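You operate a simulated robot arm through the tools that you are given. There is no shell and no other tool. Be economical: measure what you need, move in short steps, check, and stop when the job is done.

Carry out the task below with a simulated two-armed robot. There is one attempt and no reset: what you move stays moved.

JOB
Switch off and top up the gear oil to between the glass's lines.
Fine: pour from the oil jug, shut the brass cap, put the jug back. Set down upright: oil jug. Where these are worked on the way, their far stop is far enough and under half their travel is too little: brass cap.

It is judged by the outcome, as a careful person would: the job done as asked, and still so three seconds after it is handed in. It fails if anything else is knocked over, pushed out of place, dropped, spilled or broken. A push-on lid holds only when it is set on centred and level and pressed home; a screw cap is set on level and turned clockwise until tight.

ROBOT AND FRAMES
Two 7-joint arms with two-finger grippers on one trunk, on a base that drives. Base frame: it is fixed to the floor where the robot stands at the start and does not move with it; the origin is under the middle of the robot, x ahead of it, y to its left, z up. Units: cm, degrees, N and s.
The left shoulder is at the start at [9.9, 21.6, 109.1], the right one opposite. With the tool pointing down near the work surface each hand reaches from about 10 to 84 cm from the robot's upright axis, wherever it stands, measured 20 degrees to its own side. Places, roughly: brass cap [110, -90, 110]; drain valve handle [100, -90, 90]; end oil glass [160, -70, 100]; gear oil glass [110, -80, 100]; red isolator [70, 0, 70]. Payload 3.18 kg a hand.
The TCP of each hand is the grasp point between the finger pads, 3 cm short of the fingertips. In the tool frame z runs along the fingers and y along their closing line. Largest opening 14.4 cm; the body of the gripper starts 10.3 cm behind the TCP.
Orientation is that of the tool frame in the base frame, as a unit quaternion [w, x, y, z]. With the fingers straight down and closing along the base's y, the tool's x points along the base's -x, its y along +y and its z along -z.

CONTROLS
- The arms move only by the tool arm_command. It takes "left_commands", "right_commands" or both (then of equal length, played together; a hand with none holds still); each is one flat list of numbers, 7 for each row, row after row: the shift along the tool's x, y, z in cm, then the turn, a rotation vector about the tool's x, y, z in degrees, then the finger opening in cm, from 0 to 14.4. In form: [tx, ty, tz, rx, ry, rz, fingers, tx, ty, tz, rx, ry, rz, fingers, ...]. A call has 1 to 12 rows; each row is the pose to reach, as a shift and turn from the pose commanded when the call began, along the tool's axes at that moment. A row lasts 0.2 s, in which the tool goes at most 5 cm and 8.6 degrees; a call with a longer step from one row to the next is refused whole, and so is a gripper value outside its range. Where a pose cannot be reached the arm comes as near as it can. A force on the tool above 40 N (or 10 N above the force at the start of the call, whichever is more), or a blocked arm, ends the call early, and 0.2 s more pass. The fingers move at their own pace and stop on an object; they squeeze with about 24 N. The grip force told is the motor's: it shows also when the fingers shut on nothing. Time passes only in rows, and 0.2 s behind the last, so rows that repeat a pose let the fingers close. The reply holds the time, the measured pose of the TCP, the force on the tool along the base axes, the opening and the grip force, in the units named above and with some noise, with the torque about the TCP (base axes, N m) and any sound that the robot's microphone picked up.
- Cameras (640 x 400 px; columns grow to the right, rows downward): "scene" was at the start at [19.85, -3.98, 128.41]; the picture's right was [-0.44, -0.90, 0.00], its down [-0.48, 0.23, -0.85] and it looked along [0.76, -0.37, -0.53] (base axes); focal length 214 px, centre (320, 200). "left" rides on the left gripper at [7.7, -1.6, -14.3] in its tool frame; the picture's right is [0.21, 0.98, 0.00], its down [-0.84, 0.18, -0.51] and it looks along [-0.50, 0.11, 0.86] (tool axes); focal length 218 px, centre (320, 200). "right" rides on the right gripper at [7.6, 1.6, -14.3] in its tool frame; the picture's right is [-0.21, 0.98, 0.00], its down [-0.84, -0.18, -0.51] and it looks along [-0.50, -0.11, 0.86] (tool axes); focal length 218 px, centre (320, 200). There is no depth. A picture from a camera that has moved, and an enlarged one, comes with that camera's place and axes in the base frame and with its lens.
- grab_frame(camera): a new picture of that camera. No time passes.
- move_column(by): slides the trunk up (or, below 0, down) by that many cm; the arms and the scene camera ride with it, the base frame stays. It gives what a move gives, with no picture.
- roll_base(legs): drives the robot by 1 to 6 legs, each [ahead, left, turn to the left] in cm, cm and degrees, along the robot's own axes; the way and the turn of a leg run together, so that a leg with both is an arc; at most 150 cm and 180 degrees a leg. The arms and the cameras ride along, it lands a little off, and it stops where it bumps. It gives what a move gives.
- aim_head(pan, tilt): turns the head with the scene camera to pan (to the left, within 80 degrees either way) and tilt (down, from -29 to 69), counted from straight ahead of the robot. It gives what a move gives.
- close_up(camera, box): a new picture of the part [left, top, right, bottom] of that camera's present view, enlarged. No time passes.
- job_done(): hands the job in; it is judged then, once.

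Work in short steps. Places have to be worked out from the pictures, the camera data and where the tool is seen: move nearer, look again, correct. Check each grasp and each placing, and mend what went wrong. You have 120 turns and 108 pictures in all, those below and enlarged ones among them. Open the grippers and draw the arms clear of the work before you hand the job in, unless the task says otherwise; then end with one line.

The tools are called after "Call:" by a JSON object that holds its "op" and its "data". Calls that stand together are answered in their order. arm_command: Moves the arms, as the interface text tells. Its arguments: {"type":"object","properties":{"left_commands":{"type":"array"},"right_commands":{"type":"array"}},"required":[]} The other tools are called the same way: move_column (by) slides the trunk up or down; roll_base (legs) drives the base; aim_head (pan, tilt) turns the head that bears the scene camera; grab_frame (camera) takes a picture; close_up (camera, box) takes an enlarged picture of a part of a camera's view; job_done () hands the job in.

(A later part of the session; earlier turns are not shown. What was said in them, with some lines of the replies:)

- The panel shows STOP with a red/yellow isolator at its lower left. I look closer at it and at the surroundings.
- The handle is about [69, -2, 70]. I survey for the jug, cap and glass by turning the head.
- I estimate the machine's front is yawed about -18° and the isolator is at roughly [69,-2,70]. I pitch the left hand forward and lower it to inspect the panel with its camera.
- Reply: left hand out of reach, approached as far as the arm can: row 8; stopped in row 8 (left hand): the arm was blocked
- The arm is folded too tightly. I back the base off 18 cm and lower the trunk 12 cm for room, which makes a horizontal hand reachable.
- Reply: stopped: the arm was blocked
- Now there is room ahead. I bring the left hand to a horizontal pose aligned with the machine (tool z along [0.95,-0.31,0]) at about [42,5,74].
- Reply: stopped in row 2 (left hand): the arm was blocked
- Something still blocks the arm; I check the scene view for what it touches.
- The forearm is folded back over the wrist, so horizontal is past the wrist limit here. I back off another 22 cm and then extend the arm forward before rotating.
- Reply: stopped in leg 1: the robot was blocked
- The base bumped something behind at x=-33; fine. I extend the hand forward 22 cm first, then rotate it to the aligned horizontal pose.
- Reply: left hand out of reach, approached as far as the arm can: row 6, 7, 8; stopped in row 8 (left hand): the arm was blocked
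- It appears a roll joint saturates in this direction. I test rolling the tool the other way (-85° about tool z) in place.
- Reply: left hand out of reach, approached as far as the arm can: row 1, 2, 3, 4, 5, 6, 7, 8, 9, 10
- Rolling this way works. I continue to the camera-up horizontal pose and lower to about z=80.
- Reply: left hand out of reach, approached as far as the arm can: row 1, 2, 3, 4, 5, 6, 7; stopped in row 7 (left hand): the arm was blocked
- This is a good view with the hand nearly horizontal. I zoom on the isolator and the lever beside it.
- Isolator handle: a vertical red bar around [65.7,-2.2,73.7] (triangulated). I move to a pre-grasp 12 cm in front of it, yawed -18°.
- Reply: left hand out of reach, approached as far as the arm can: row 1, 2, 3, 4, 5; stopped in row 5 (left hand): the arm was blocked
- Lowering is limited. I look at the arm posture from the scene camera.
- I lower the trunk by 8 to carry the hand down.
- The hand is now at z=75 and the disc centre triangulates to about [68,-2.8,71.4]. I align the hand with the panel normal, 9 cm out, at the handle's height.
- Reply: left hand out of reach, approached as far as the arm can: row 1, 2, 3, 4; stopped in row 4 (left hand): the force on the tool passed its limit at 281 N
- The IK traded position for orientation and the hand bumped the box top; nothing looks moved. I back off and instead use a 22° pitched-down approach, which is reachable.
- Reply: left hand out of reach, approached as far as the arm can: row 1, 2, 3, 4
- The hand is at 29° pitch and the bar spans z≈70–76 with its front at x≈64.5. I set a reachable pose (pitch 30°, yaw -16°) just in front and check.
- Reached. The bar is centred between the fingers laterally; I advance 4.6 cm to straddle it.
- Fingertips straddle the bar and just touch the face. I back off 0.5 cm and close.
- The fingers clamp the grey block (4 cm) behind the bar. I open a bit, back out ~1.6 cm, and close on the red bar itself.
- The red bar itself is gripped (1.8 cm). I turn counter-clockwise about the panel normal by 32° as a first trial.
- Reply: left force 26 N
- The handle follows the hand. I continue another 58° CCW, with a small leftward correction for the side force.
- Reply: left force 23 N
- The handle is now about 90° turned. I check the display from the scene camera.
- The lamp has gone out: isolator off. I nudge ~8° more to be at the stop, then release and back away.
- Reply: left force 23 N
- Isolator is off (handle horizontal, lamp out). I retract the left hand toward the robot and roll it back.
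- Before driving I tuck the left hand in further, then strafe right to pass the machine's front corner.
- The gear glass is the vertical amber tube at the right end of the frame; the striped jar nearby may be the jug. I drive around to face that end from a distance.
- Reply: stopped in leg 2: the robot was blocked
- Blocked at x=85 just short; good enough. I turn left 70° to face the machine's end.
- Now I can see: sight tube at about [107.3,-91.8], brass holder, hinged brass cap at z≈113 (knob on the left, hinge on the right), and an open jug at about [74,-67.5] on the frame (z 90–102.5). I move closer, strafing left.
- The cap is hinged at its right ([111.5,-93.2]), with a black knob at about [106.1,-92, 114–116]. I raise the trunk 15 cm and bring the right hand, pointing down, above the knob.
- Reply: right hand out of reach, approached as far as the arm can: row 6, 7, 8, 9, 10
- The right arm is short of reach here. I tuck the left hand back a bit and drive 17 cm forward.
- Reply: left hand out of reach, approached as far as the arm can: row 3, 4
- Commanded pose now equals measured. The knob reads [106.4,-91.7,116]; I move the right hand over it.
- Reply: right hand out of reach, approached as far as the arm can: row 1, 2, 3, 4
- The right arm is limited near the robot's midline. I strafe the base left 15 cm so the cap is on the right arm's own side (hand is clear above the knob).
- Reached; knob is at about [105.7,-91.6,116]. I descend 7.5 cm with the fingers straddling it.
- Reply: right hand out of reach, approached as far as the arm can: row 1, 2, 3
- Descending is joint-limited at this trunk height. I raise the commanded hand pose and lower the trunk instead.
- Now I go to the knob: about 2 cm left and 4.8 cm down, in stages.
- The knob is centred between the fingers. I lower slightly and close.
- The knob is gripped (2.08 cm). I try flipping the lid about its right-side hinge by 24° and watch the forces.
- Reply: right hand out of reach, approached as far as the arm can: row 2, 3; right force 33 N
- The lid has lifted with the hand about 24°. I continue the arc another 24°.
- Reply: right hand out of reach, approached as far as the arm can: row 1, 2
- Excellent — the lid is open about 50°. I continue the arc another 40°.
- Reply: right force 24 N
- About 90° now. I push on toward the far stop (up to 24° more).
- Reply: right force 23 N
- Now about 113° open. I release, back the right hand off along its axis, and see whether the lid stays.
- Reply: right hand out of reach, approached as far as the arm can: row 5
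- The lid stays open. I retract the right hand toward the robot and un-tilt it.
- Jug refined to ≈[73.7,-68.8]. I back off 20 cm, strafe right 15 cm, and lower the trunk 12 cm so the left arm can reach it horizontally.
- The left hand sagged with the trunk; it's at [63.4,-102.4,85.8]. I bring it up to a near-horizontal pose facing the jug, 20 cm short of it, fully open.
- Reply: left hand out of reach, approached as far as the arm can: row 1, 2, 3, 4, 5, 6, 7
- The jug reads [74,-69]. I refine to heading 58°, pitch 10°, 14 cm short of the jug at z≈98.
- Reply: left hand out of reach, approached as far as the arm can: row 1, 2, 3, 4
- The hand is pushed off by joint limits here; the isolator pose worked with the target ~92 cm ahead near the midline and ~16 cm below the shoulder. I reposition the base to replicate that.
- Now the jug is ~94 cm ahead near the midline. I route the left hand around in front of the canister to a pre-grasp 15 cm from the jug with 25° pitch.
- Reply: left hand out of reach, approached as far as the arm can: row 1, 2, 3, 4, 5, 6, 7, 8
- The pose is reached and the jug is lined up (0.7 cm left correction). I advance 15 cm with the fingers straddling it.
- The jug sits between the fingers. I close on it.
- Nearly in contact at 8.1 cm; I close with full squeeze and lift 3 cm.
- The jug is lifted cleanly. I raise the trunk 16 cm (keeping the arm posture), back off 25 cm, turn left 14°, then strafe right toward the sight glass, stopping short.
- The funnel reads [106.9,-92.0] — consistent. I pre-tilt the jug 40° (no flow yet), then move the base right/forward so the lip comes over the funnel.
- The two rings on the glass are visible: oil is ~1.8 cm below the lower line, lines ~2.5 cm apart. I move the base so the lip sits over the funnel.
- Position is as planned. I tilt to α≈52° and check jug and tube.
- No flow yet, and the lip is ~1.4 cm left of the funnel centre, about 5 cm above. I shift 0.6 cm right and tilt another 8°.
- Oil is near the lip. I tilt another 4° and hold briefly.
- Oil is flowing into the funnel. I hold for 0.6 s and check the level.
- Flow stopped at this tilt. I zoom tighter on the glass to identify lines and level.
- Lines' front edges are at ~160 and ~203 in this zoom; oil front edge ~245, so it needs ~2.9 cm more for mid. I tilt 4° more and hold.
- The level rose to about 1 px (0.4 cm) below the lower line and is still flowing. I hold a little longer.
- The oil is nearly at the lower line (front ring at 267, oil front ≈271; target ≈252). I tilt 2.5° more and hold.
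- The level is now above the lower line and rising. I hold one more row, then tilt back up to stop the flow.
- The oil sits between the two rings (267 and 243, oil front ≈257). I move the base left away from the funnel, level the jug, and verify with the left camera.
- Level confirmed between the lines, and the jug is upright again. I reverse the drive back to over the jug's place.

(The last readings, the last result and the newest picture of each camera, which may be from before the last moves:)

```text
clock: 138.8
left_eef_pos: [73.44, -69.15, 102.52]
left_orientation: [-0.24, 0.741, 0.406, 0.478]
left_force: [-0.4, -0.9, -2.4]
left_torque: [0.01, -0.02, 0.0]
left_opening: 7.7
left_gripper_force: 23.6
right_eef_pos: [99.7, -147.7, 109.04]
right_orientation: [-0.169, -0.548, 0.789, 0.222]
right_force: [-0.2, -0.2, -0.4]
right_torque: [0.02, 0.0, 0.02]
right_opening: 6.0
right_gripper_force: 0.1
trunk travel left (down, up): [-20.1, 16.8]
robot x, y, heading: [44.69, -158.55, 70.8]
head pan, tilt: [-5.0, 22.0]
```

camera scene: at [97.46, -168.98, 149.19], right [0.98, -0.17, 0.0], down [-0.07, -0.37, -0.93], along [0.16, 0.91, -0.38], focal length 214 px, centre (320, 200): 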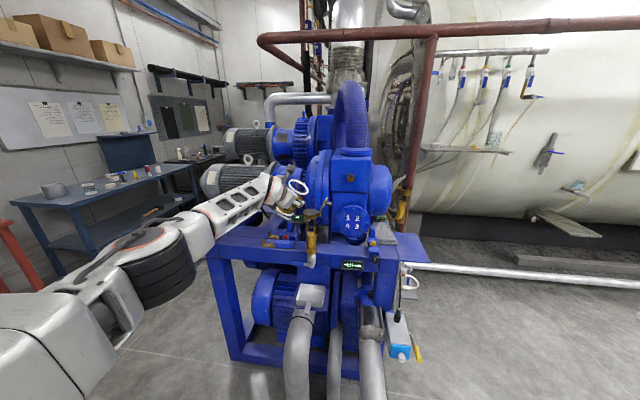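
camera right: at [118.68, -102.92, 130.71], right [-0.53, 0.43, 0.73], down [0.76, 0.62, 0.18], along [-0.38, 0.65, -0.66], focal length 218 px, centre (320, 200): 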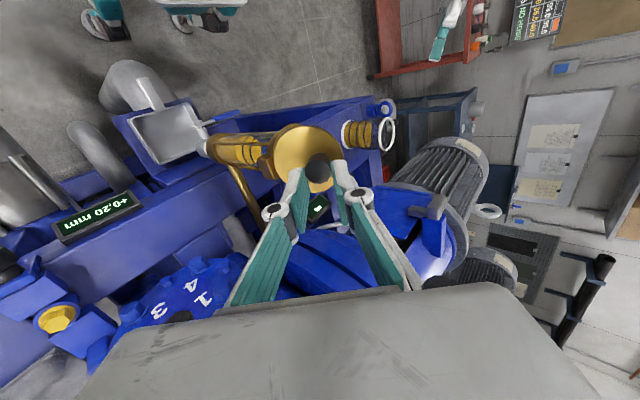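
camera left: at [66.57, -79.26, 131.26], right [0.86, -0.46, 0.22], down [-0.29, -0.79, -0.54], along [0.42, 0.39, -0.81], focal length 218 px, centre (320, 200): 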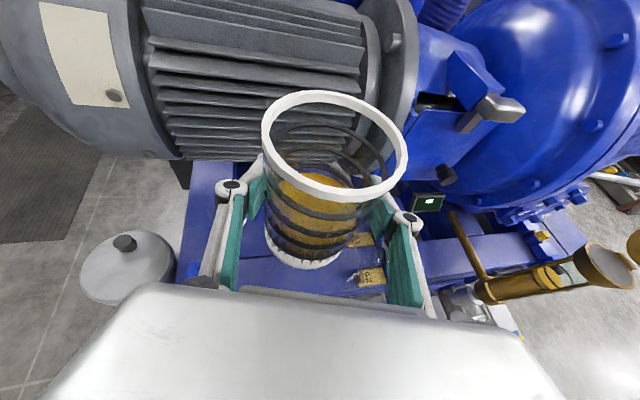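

Over the original spot at [73.4,-69.1]. I lower the jug 5 cm to the frame and read the force.

Call:
{"op": "arm_command", "data": {"left_commands": [-1.8, 0, 0.86, 0, 0, 0, 0, -3.4, 0, 1.62, 0, 0, 0, 0, -4.2, 0, 2.0, 0, 0, 0, 0, -4.6, 0, 2.2, 0, 0, 0, 0]}}

Call:
{"op": "grab_frame", "data": {"camera": "left"}}

```text
clock: 139.8
left_eef_pos: [73.64, -69.15, 97.57]
left_orientation: [-0.239, 0.741, 0.405, 0.48]
left_force: [0.7, 0.3, 5.2]
left_torque: [0.19, 0.28, -0.02]
left_opening: 7.7
left_gripper_force: 24.1
right_eef_pos: [99.66, -147.75, 109.04]
right_orientation: [-0.17, -0.547, 0.789, 0.223]
right_force: [-0.1, 0.5, -0.6]
right_torque: [0.03, -0.02, 0.0]
right_opening: 5.99
right_gripper_force: 0.0
trunk travel left (down, up): [-20.1, 16.8]
robot x, y, heading: [44.59, -158.73, 70.6]
head pan, tilt: [-5.0, 22.0]
```

```text
22 pictures are left
camera left: at [66.57, -76.06, 110.58], right [0.86, -0.47, 0.22], down [-0.29, -0.79, -0.54], along [0.43, 0.4, -0.81], focal length 218 px, centre (320, 200)
```

left: 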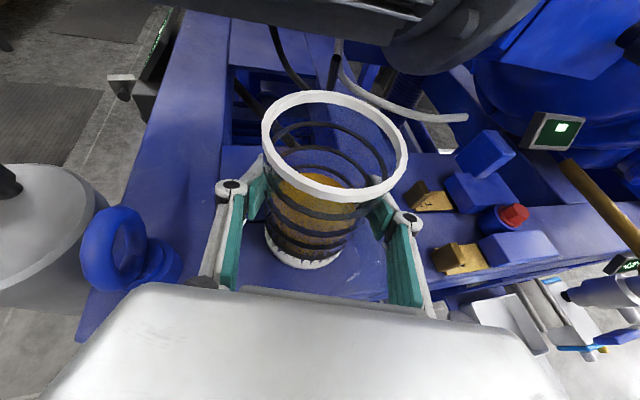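

The jug is on the frame (contact force). I open the fingers gradually, then retreat along the approach axis.

Call:
{"op": "arm_command", "data": {"left_commands": [0, 0, 0, 0, 0, 0, 8.4, 0, 0, 0, 0, 0, 0, 9.5, 0, 0, 0, 0, 0, 0, 12.2, 0, 0, 0, 0, 0, 0, 12.2]}}

Call:
{"op": "arm_command", "data": {"left_commands": [0, 0, -4, 0, 0, 0, 12.2, 0, 0, -8, 0, 0, 0, 12.2, 0, 0, -12, 0, 0, 0, 12.2, 0, 0, -16, 0, 0, 0, 12.2, 0, 0, -20, 0, 0, 0, 10]}}

Call:
{"op": "grab_frame", "data": {"camera": "left"}}

```text
clock: 140.8
left_eef_pos: [73.56, -69.12, 97.21]
left_orientation: [-0.239, 0.741, 0.407, 0.477]
left_force: [0.4, -0.5, 0.0]
left_torque: [-0.01, -0.03, 0.01]
left_opening: 12.21
left_gripper_force: 0.1
right_eef_pos: [99.71, -147.64, 108.94]
right_orientation: [-0.17, -0.546, 0.789, 0.222]
right_force: [-0.5, -0.5, 0.3]
right_torque: [-0.05, -0.01, -0.01]
right_opening: 6.03
right_gripper_force: 0.0
trunk travel left (down, up): [-20.1, 16.8]
robot x, y, heading: [44.54, -158.39, 70.4]
head pan, tilt: [-5.0, 22.0]
```

```text
clock: 142.0
left_eef_pos: [63.29, -84.2, 105.98]
left_orientation: [-0.239, 0.741, 0.407, 0.478]
left_force: [0.5, 0.4, 0.7]
left_torque: [-0.01, 0.0, 0.01]
left_opening: 10.01
left_gripper_force: 0.0
right_eef_pos: [99.69, -147.77, 108.92]
right_orientation: [-0.17, -0.547, 0.789, 0.222]
right_force: [-0.8, 0.5, 0.2]
right_torque: [0.01, -0.03, -0.01]
right_opening: 6.01
right_gripper_force: 0.0
trunk travel left (down, up): [-20.1, 16.8]
robot x, y, heading: [44.58, -158.37, 70.5]
head pan, tilt: [-5.0, 22.0]
```

```text
21 pictures are left
camera left: at [56.25, -91.07, 118.97], right [0.86, -0.46, 0.22], down [-0.29, -0.79, -0.54], along [0.43, 0.39, -0.81], focal length 218 px, centre (320, 200)
```

left: 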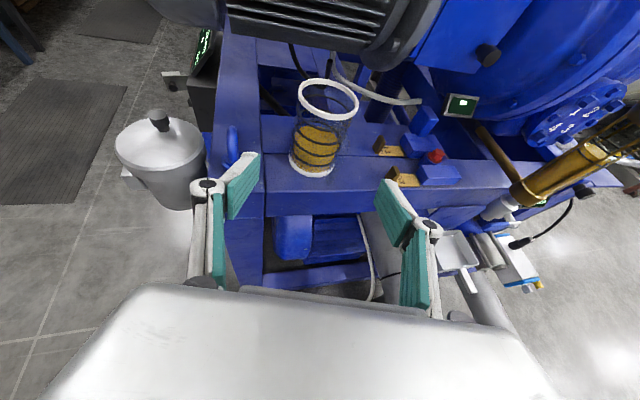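

The jug stands upright in its place. Next I tuck the left hand back, and drive to the earlier base spot where the right hand worked the cap.

Call:
{"op": "arm_command", "data": {"left_commands": [-1.7, -1, -3.8, 0, 0, 0, 8, -3.4, -2, -7.6, 0, 0, 0, 8, -5.2, -3.1, -11.4, 0, 0, 0, 8, -6.9, -4.1, -15.2, 0, 0, 0, 8, -8.6, -5.1, -19, 0, 0, 0, 8, -10.4, -6.2, -22.6, 0, 0, 0, 8, -12.2, -7.2, -26.1, 0, 0, 0, 8]}}

```text
clock: 143.6
left_eef_pos: [45.51, -98.03, 106.71]
left_orientation: [-0.239, 0.741, 0.407, 0.477]
left_force: [0.4, 0.1, 0.6]
left_torque: [0.0, 0.0, -0.05]
left_opening: 8.04
left_gripper_force: 0.1
left hand out of reach, approached as far as the arm can: row 5, 6, 7
right_eef_pos: [99.62, -147.57, 108.86]
right_orientation: [-0.17, -0.547, 0.789, 0.222]
right_force: [-0.5, 0.6, -0.5]
right_torque: [0.03, -0.06, 0.03]
right_opening: 6.01
right_gripper_force: 0.0
trunk travel left (down, up): [-20.1, 16.8]
robot x, y, heading: [44.83, -158.65, 70.3]
head pan, tilt: [-5.0, 22.0]
```

Call:
{"op": "move_column", "data": {"by": 4}}

Call:
{"op": "roll_base", "data": {"legs": [[0, -7.8, 0], [27, 0, 0]]}}

Call:
{"op": "grab_frame", "data": {"camera": "scene"}}

```text
clock: 144.4
left_eef_pos: [45.63, -98.07, 110.56]
left_orientation: [-0.238, 0.741, 0.407, 0.477]
left_force: [0.0, -0.1, -0.8]
left_torque: [0.03, 0.0, 0.0]
left_opening: 8.02
left_gripper_force: 0.0
right_eef_pos: [99.73, -147.5, 112.94]
right_orientation: [-0.171, -0.547, 0.789, 0.222]
right_force: [-0.2, 0.4, -0.4]
right_torque: [-0.03, 0.03, 0.03]
right_opening: 6.02
right_gripper_force: 0.0
trunk travel left (down, up): [-24.1, 12.8]
robot x, y, heading: [44.54, -158.7, 70.4]
head pan, tilt: [-5.0, 22.0]
```

```text
clock: 147.3
left_eef_pos: [61.95, -75.34, 110.77]
left_orientation: [-0.239, 0.741, 0.408, 0.477]
left_force: [0.1, 0.6, -0.1]
left_torque: [-0.01, 0.01, -0.04]
left_opening: 8.0
left_gripper_force: 0.0
right_eef_pos: [115.99, -124.72, 112.95]
right_orientation: [-0.171, -0.546, 0.789, 0.222]
right_force: [-0.2, 0.1, -0.8]
right_torque: [0.0, 0.05, 0.02]
right_opening: 6.0
right_gripper_force: 0.0
trunk travel left (down, up): [-24.1, 12.8]
robot x, y, heading: [61.28, -135.74, 70.6]
head pan, tilt: [-5.0, 22.0]
```

```text
20 pictures are left
camera scene: at [67.05, -121.03, 137.03], right [0.91, -0.41, 0.0], down [-0.16, -0.34, -0.93], along [0.38, 0.84, -0.38], focal length 214 px, centre (320, 200)
```

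scene: 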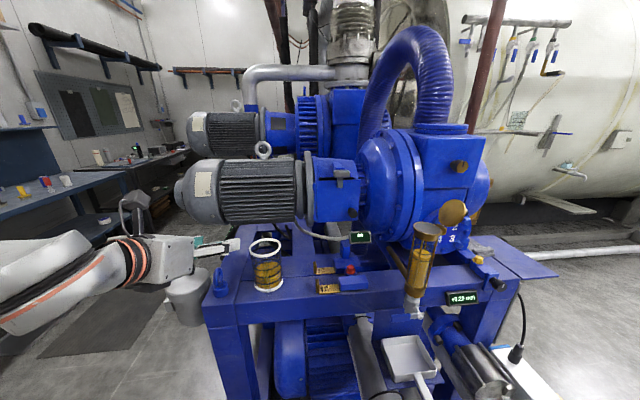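

Everything is as left. I bring the right hand, fingers closed, to the right side of the open lid (fingertip ≈[119,-96,117.5]) to push it shut.

Call:
{"op": "arm_command", "data": {"right_commands": [-1, 1.5, -3.6, 0, 0, 0, 2, -5, 3, -3.6, 0, 0, 0, 0, -9.5, 4.5, -3.6, 0, 0, 0, 0, -14, 6, -3.6, 0, 0, 0, 0, -18.5, 7.5, -3.6, 0, 0, 0, 0, -23, 8.8, -3.6, 0, 0, 0, 0, -27.7, 8.8, -3.6, 0, 0, 0, 0]}}

Call:
{"op": "grab_frame", "data": {"camera": "right"}}

```text
clock: 148.9
left_eef_pos: [62.01, -75.3, 110.61]
left_orientation: [-0.238, 0.742, 0.407, 0.476]
left_force: [0.0, 0.2, 0.5]
left_torque: [0.01, -0.01, 0.0]
left_opening: 7.98
left_gripper_force: 0.0
right_eef_pos: [120.75, -96.45, 119.8]
right_orientation: [-0.171, -0.547, 0.789, 0.222]
right_force: [0.1, 0.8, 0.5]
right_torque: [0.0, 0.03, 0.03]
right_opening: 0.0
right_gripper_force: 23.5
trunk travel left (down, up): [-24.1, 12.8]
robot x, y, heading: [60.96, -135.84, 70.7]
head pan, tilt: [-5.0, 22.0]
```

```text
19 pictures are left
camera right: at [124.09, -105.51, 132.99], right [-0.7, 0.49, 0.52], down [0.69, 0.65, 0.31], along [-0.19, 0.57, -0.8], focal length 218 px, centre (320, 200)
```

right: 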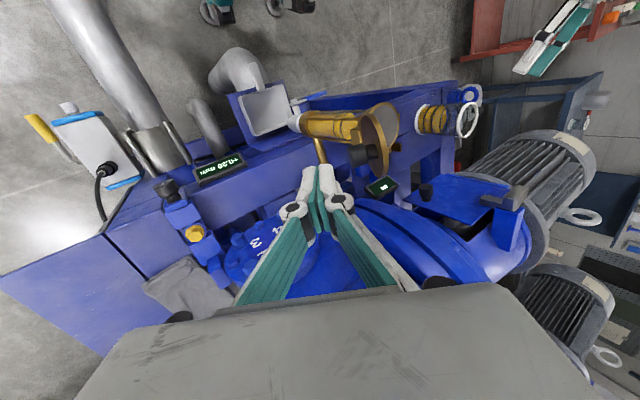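

The fingertip is lined up with the knob. I push left 9 cm along the hinge plane.

Call:
{"op": "arm_command", "data": {"right_commands": [0, 1.7, 1.1, 0, 0, 0, 0, 0, 3.4, 2.15, 0, 0, 0, 0, 0.1, 4.8, 3.0, 0, 0, 0, 0, 0.1, 6.2, 3.9, 0, 0, 0, 0, 0.1, 7.6, 4.8, 0, 0, 0, 0]}}

Call:
{"op": "close_up", "data": {"camera": "scene", "box": [380, 170, 520, 310]}}

```text
clock: 149.9
left_eef_pos: [62.04, -75.56, 110.72]
left_orientation: [-0.238, 0.741, 0.406, 0.478]
left_force: [-0.4, 1.0, 0.3]
left_torque: [-0.05, -0.06, -0.04]
left_opening: 8.03
left_gripper_force: 0.0
right_eef_pos: [114.05, -94.56, 120.86]
right_orientation: [-0.161, -0.546, 0.789, 0.23]
right_force: [6.8, -7.9, 17.0]
right_torque: [-0.1, -0.13, 0.0]
right_opening: 0.0
right_gripper_force: 23.6
trunk travel left (down, up): [-24.1, 12.8]
robot x, y, heading: [60.9, -136.25, 70.3]
head pan, tilt: [-5.0, 22.0]
stopped in row 5 (right hand): the force on the tool passed its limit at 48 N (the readings are from after the stop); the commanded pose is now the measured one
```

```text
2.86 times, centred on (450, 240) of scene
camera zoom: at [66.99, -121.29, 137.08], right [0.91, -0.42, 0.0], down [-0.15, -0.34, -0.93], along [0.39, 0.84, -0.37], focal length 613 px, centre (-51, 86)
```

zoom: 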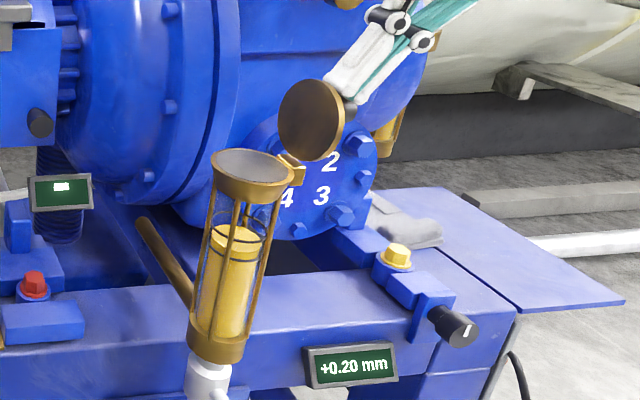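

The lid is about vertical and the fingertip rests on top of the knob against the lid's face. I raise ~0.9 cm to free it and continue pushing left.

Call:
{"op": "arm_command", "data": {"right_commands": [0, 0.49, -0.76, 0, 0, 0, 0, 0, 1.6, -0.06, 0, 0, 0, 0, 0, 2.7, 0.64, 0, 0, 0, 0, 0, 3.8, 1.34, 0, 0, 0, 0, 0, 4.9, 2.04, 0, 0, 0, 0]}}

Call:
{"op": "close_up", "data": {"camera": "scene", "box": [380, 170, 520, 310]}}

```text
clock: 151.1
left_eef_pos: [62.07, -75.35, 110.67]
left_orientation: [-0.238, 0.742, 0.406, 0.478]
left_force: [-1.1, -0.6, 0.0]
left_torque: [-0.01, 0.01, -0.01]
left_opening: 8.02
left_gripper_force: 0.2
right_eef_pos: [109.04, -92.61, 121.44]
right_orientation: [-0.164, -0.546, 0.79, 0.227]
right_force: [0.0, 0.4, -0.3]
right_torque: [0.01, 0.0, -0.02]
right_opening: 0.0
right_gripper_force: 23.7
trunk travel left (down, up): [-24.1, 12.8]
robot x, y, heading: [61.25, -135.99, 70.7]
head pan, tilt: [-5.0, 22.0]
```

```text
2.86 times, centred on (450, 240) of scene
camera zoom: at [67.06, -121.13, 137.04], right [0.91, -0.41, 0.0], down [-0.16, -0.34, -0.93], along [0.38, 0.84, -0.37], focal length 613 px, centre (-51, 86)
```

zoom: 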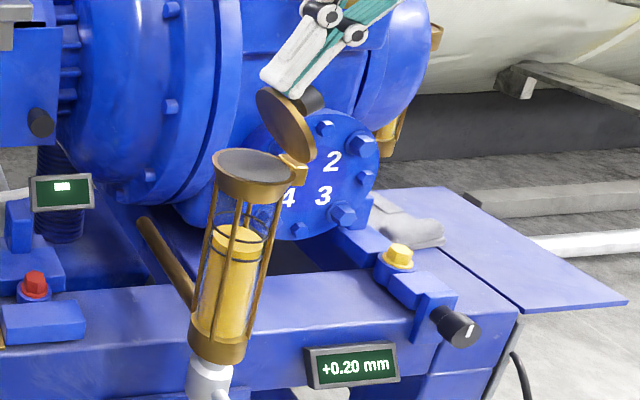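

The lid holds at ~60° and the fingertip slipped over its edge. I go back over to the right side, lower, and sweep left and down against the knob.

Call:
{"op": "arm_command", "data": {"right_commands": [0, 1.62, -2.52, 0, 0, 0, 0, 0, -1.63, -4.1, 0, 0, 0, 0, 0, -4.94, -5.63, 0, 0, 0, 0, 0, -7.1, -2.27, 0, 0, 0, 0, 0, -5.24, -1.09, 0, 0, 0, 0, 0, -3.3, 0.15, 0, 0, 0, 0, 0, -2.14, 1.48, 0, 0, 0, 0, 0, -1.1, 3.2, 0, 0, 0, 0]}}

Call:
{"op": "close_up", "data": {"camera": "scene", "box": [380, 170, 520, 310]}}

```text
clock: 152.9
left_eef_pos: [62.12, -75.39, 110.79]
left_orientation: [-0.238, 0.742, 0.407, 0.477]
left_force: [-0.1, 0.3, -0.6]
left_torque: [-0.02, 0.0, -0.01]
left_opening: 8.01
left_gripper_force: 0.0
right_eef_pos: [108.47, -92.21, 118.08]
right_orientation: [-0.162, -0.547, 0.789, 0.227]
right_force: [0.4, -0.6, -0.3]
right_torque: [-0.03, 0.0, 0.0]
right_opening: 0.01
right_gripper_force: 24.0
trunk travel left (down, up): [-24.1, 12.8]
robot x, y, heading: [60.98, -135.56, 70.3]
head pan, tilt: [-5.0, 22.0]
```

```text
2.86 times, centred on (450, 240) of scene
camera zoom: at [67.07, -121.1, 137.03], right [0.91, -0.41, 0.0], down [-0.16, -0.34, -0.93], along [0.38, 0.84, -0.37], focal length 613 px, centre (-51, 86)
```

zoom: 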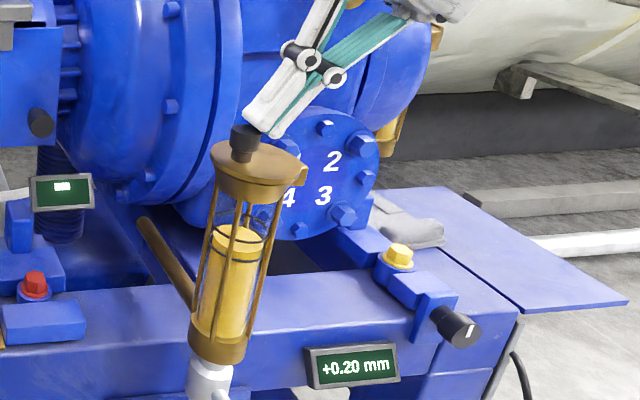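

The lid is closed. I press down gently from here to be sure it is seated.

Call:
{"op": "arm_command", "data": {"right_commands": [0, -0.54, 0.84, 0, 0, 0, 0, 0, -0.9, 1.4, 0, 0, 0, 0, 0, -1.1, 1.7, 0, 0, 0, 0]}}

Call:
{"op": "arm_command", "data": {"right_commands": [0, 1.5, -2.4, 0, 0, 0, 0, 0, 2.2, -5, 0, 0, 0, 0, 0, 0, -8, 0, 0, 0, 0, 4, -2, -9, 0, 0, 0, 0, 8, -4, -9, 0, 0, 0, 2, 12, -6, -9, 0, 0, 0, 4, 16, -7, -9, 0, 0, 0, 5, 20, -7, -9, 0, 0, 0, 6, 24, -7, -9, 0, 0, 0, 6]}}

Call:
{"op": "close_up", "data": {"camera": "scene", "box": [370, 180, 490, 310]}}

```text
clock: 153.4
left_eef_pos: [62.15, -75.52, 110.75]
left_orientation: [-0.239, 0.741, 0.407, 0.477]
left_force: [1.2, 0.2, -0.3]
left_torque: [0.01, -0.01, 0.0]
left_opening: 8.03
left_gripper_force: 0.0
right_eef_pos: [108.31, -92.22, 118.18]
right_orientation: [-0.159, -0.547, 0.787, 0.237]
right_force: [0.3, -5.7, 18.1]
right_torque: [-0.06, 0.22, 0.08]
right_opening: 0.03
right_gripper_force: 23.8
trunk travel left (down, up): [-24.1, 12.8]
robot x, y, heading: [60.91, -135.82, 70.6]
head pan, tilt: [-5.0, 22.0]
stopped in row 2 (right hand): the force on the tool passed its limit at 47 N (the readings are from after the stop); the commanded pose is now the measured one
```

```text
clock: 155.4
left_eef_pos: [62.13, -75.51, 110.87]
left_orientation: [-0.239, 0.741, 0.406, 0.478]
left_force: [-0.2, 0.1, 0.6]
left_torque: [-0.03, 0.0, -0.02]
left_opening: 8.02
left_gripper_force: 0.1
right_eef_pos: [110.0, -118.39, 121.35]
right_orientation: [-0.158, -0.547, 0.788, 0.235]
right_force: [-0.4, -1.1, 0.1]
right_torque: [0.02, -0.02, -0.04]
right_opening: 5.99
right_gripper_force: 0.1
trunk travel left (down, up): [-24.1, 12.8]
robot x, y, heading: [61.14, -136.0, 70.5]
head pan, tilt: [-5.0, 22.0]
```

```text
3.08 times, centred on (430, 245) of scene
camera zoom: at [67.08, -121.28, 137.07], right [0.91, -0.42, 0.0], down [-0.16, -0.34, -0.93], along [0.39, 0.84, -0.37], focal length 660 px, centre (-18, 62)
```

zoom: 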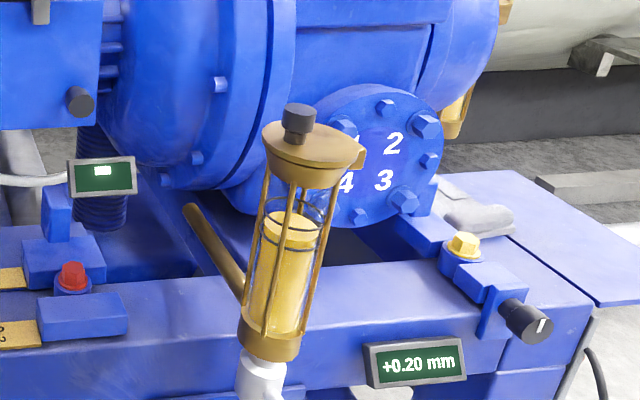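

Cap shut and level between the lines. I open the fingers and drive the base back to bring both arms clear, then take a final look.

Call:
{"op": "roll_base", "data": {"legs": [[-30, 0, 0]]}}

Call:
{"op": "grab_frame", "data": {"camera": "scene"}}

Call:
{"op": "close_up", "data": {"camera": "scene", "box": [240, 180, 400, 270]}}

```text
clock: 157.5
left_eef_pos: [51.99, -103.67, 110.7]
left_orientation: [-0.239, 0.741, 0.407, 0.478]
left_force: [0.3, -0.6, -0.5]
left_torque: [0.0, 0.02, 0.03]
left_opening: 8.01
left_gripper_force: 0.1
right_eef_pos: [100.0, -146.49, 121.37]
right_orientation: [-0.158, -0.548, 0.787, 0.235]
right_force: [0.8, -0.3, 0.4]
right_torque: [0.02, -0.02, -0.01]
right_opening: 6.01
right_gripper_force: 0.0
trunk travel left (down, up): [-24.1, 12.8]
robot x, y, heading: [51.39, -163.96, 70.8]
head pan, tilt: [-5.0, 22.0]
```

```text
14 pictures are left
camera scene: at [57.06, -149.43, 137.05], right [0.91, -0.41, 0.0], down [-0.15, -0.34, -0.93], along [0.38, 0.84, -0.37], focal length 214 px, centre (320, 200)
```

scene: 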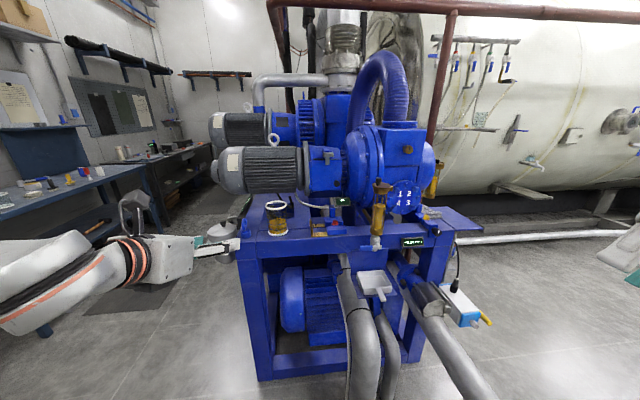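

```text
4.00 times, centred on (320, 225) of scene
camera zoom: at [57.06, -149.43, 137.05], right [0.91, -0.41, 0.0], down [-0.15, -0.34, -0.93], along [0.38, 0.84, -0.37], focal length 858 px, centre (320, 100)
```

zoom: 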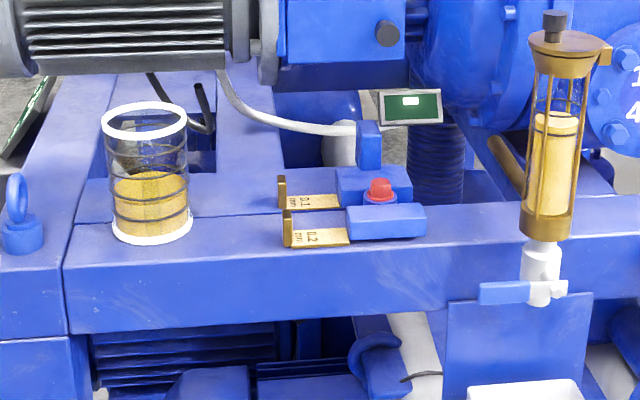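

The jug is upright in its place, the cap is shut, the oil is between the lines, the isolator is off, and both arms are clear. I hand in the job.

Call:
{"op": "job_done", "data": {}}

```text
The job is handed in.
```

The pump is switched off at the red isolator. The gear oil is topped up to between the glass's two lines, the brass cap is shut, and the oil jug is back upright in its place. During the isolator approach, the left hand bumped the control box once, hard (281 N). Nothing looked moved or damaged in the pictures afterwards.
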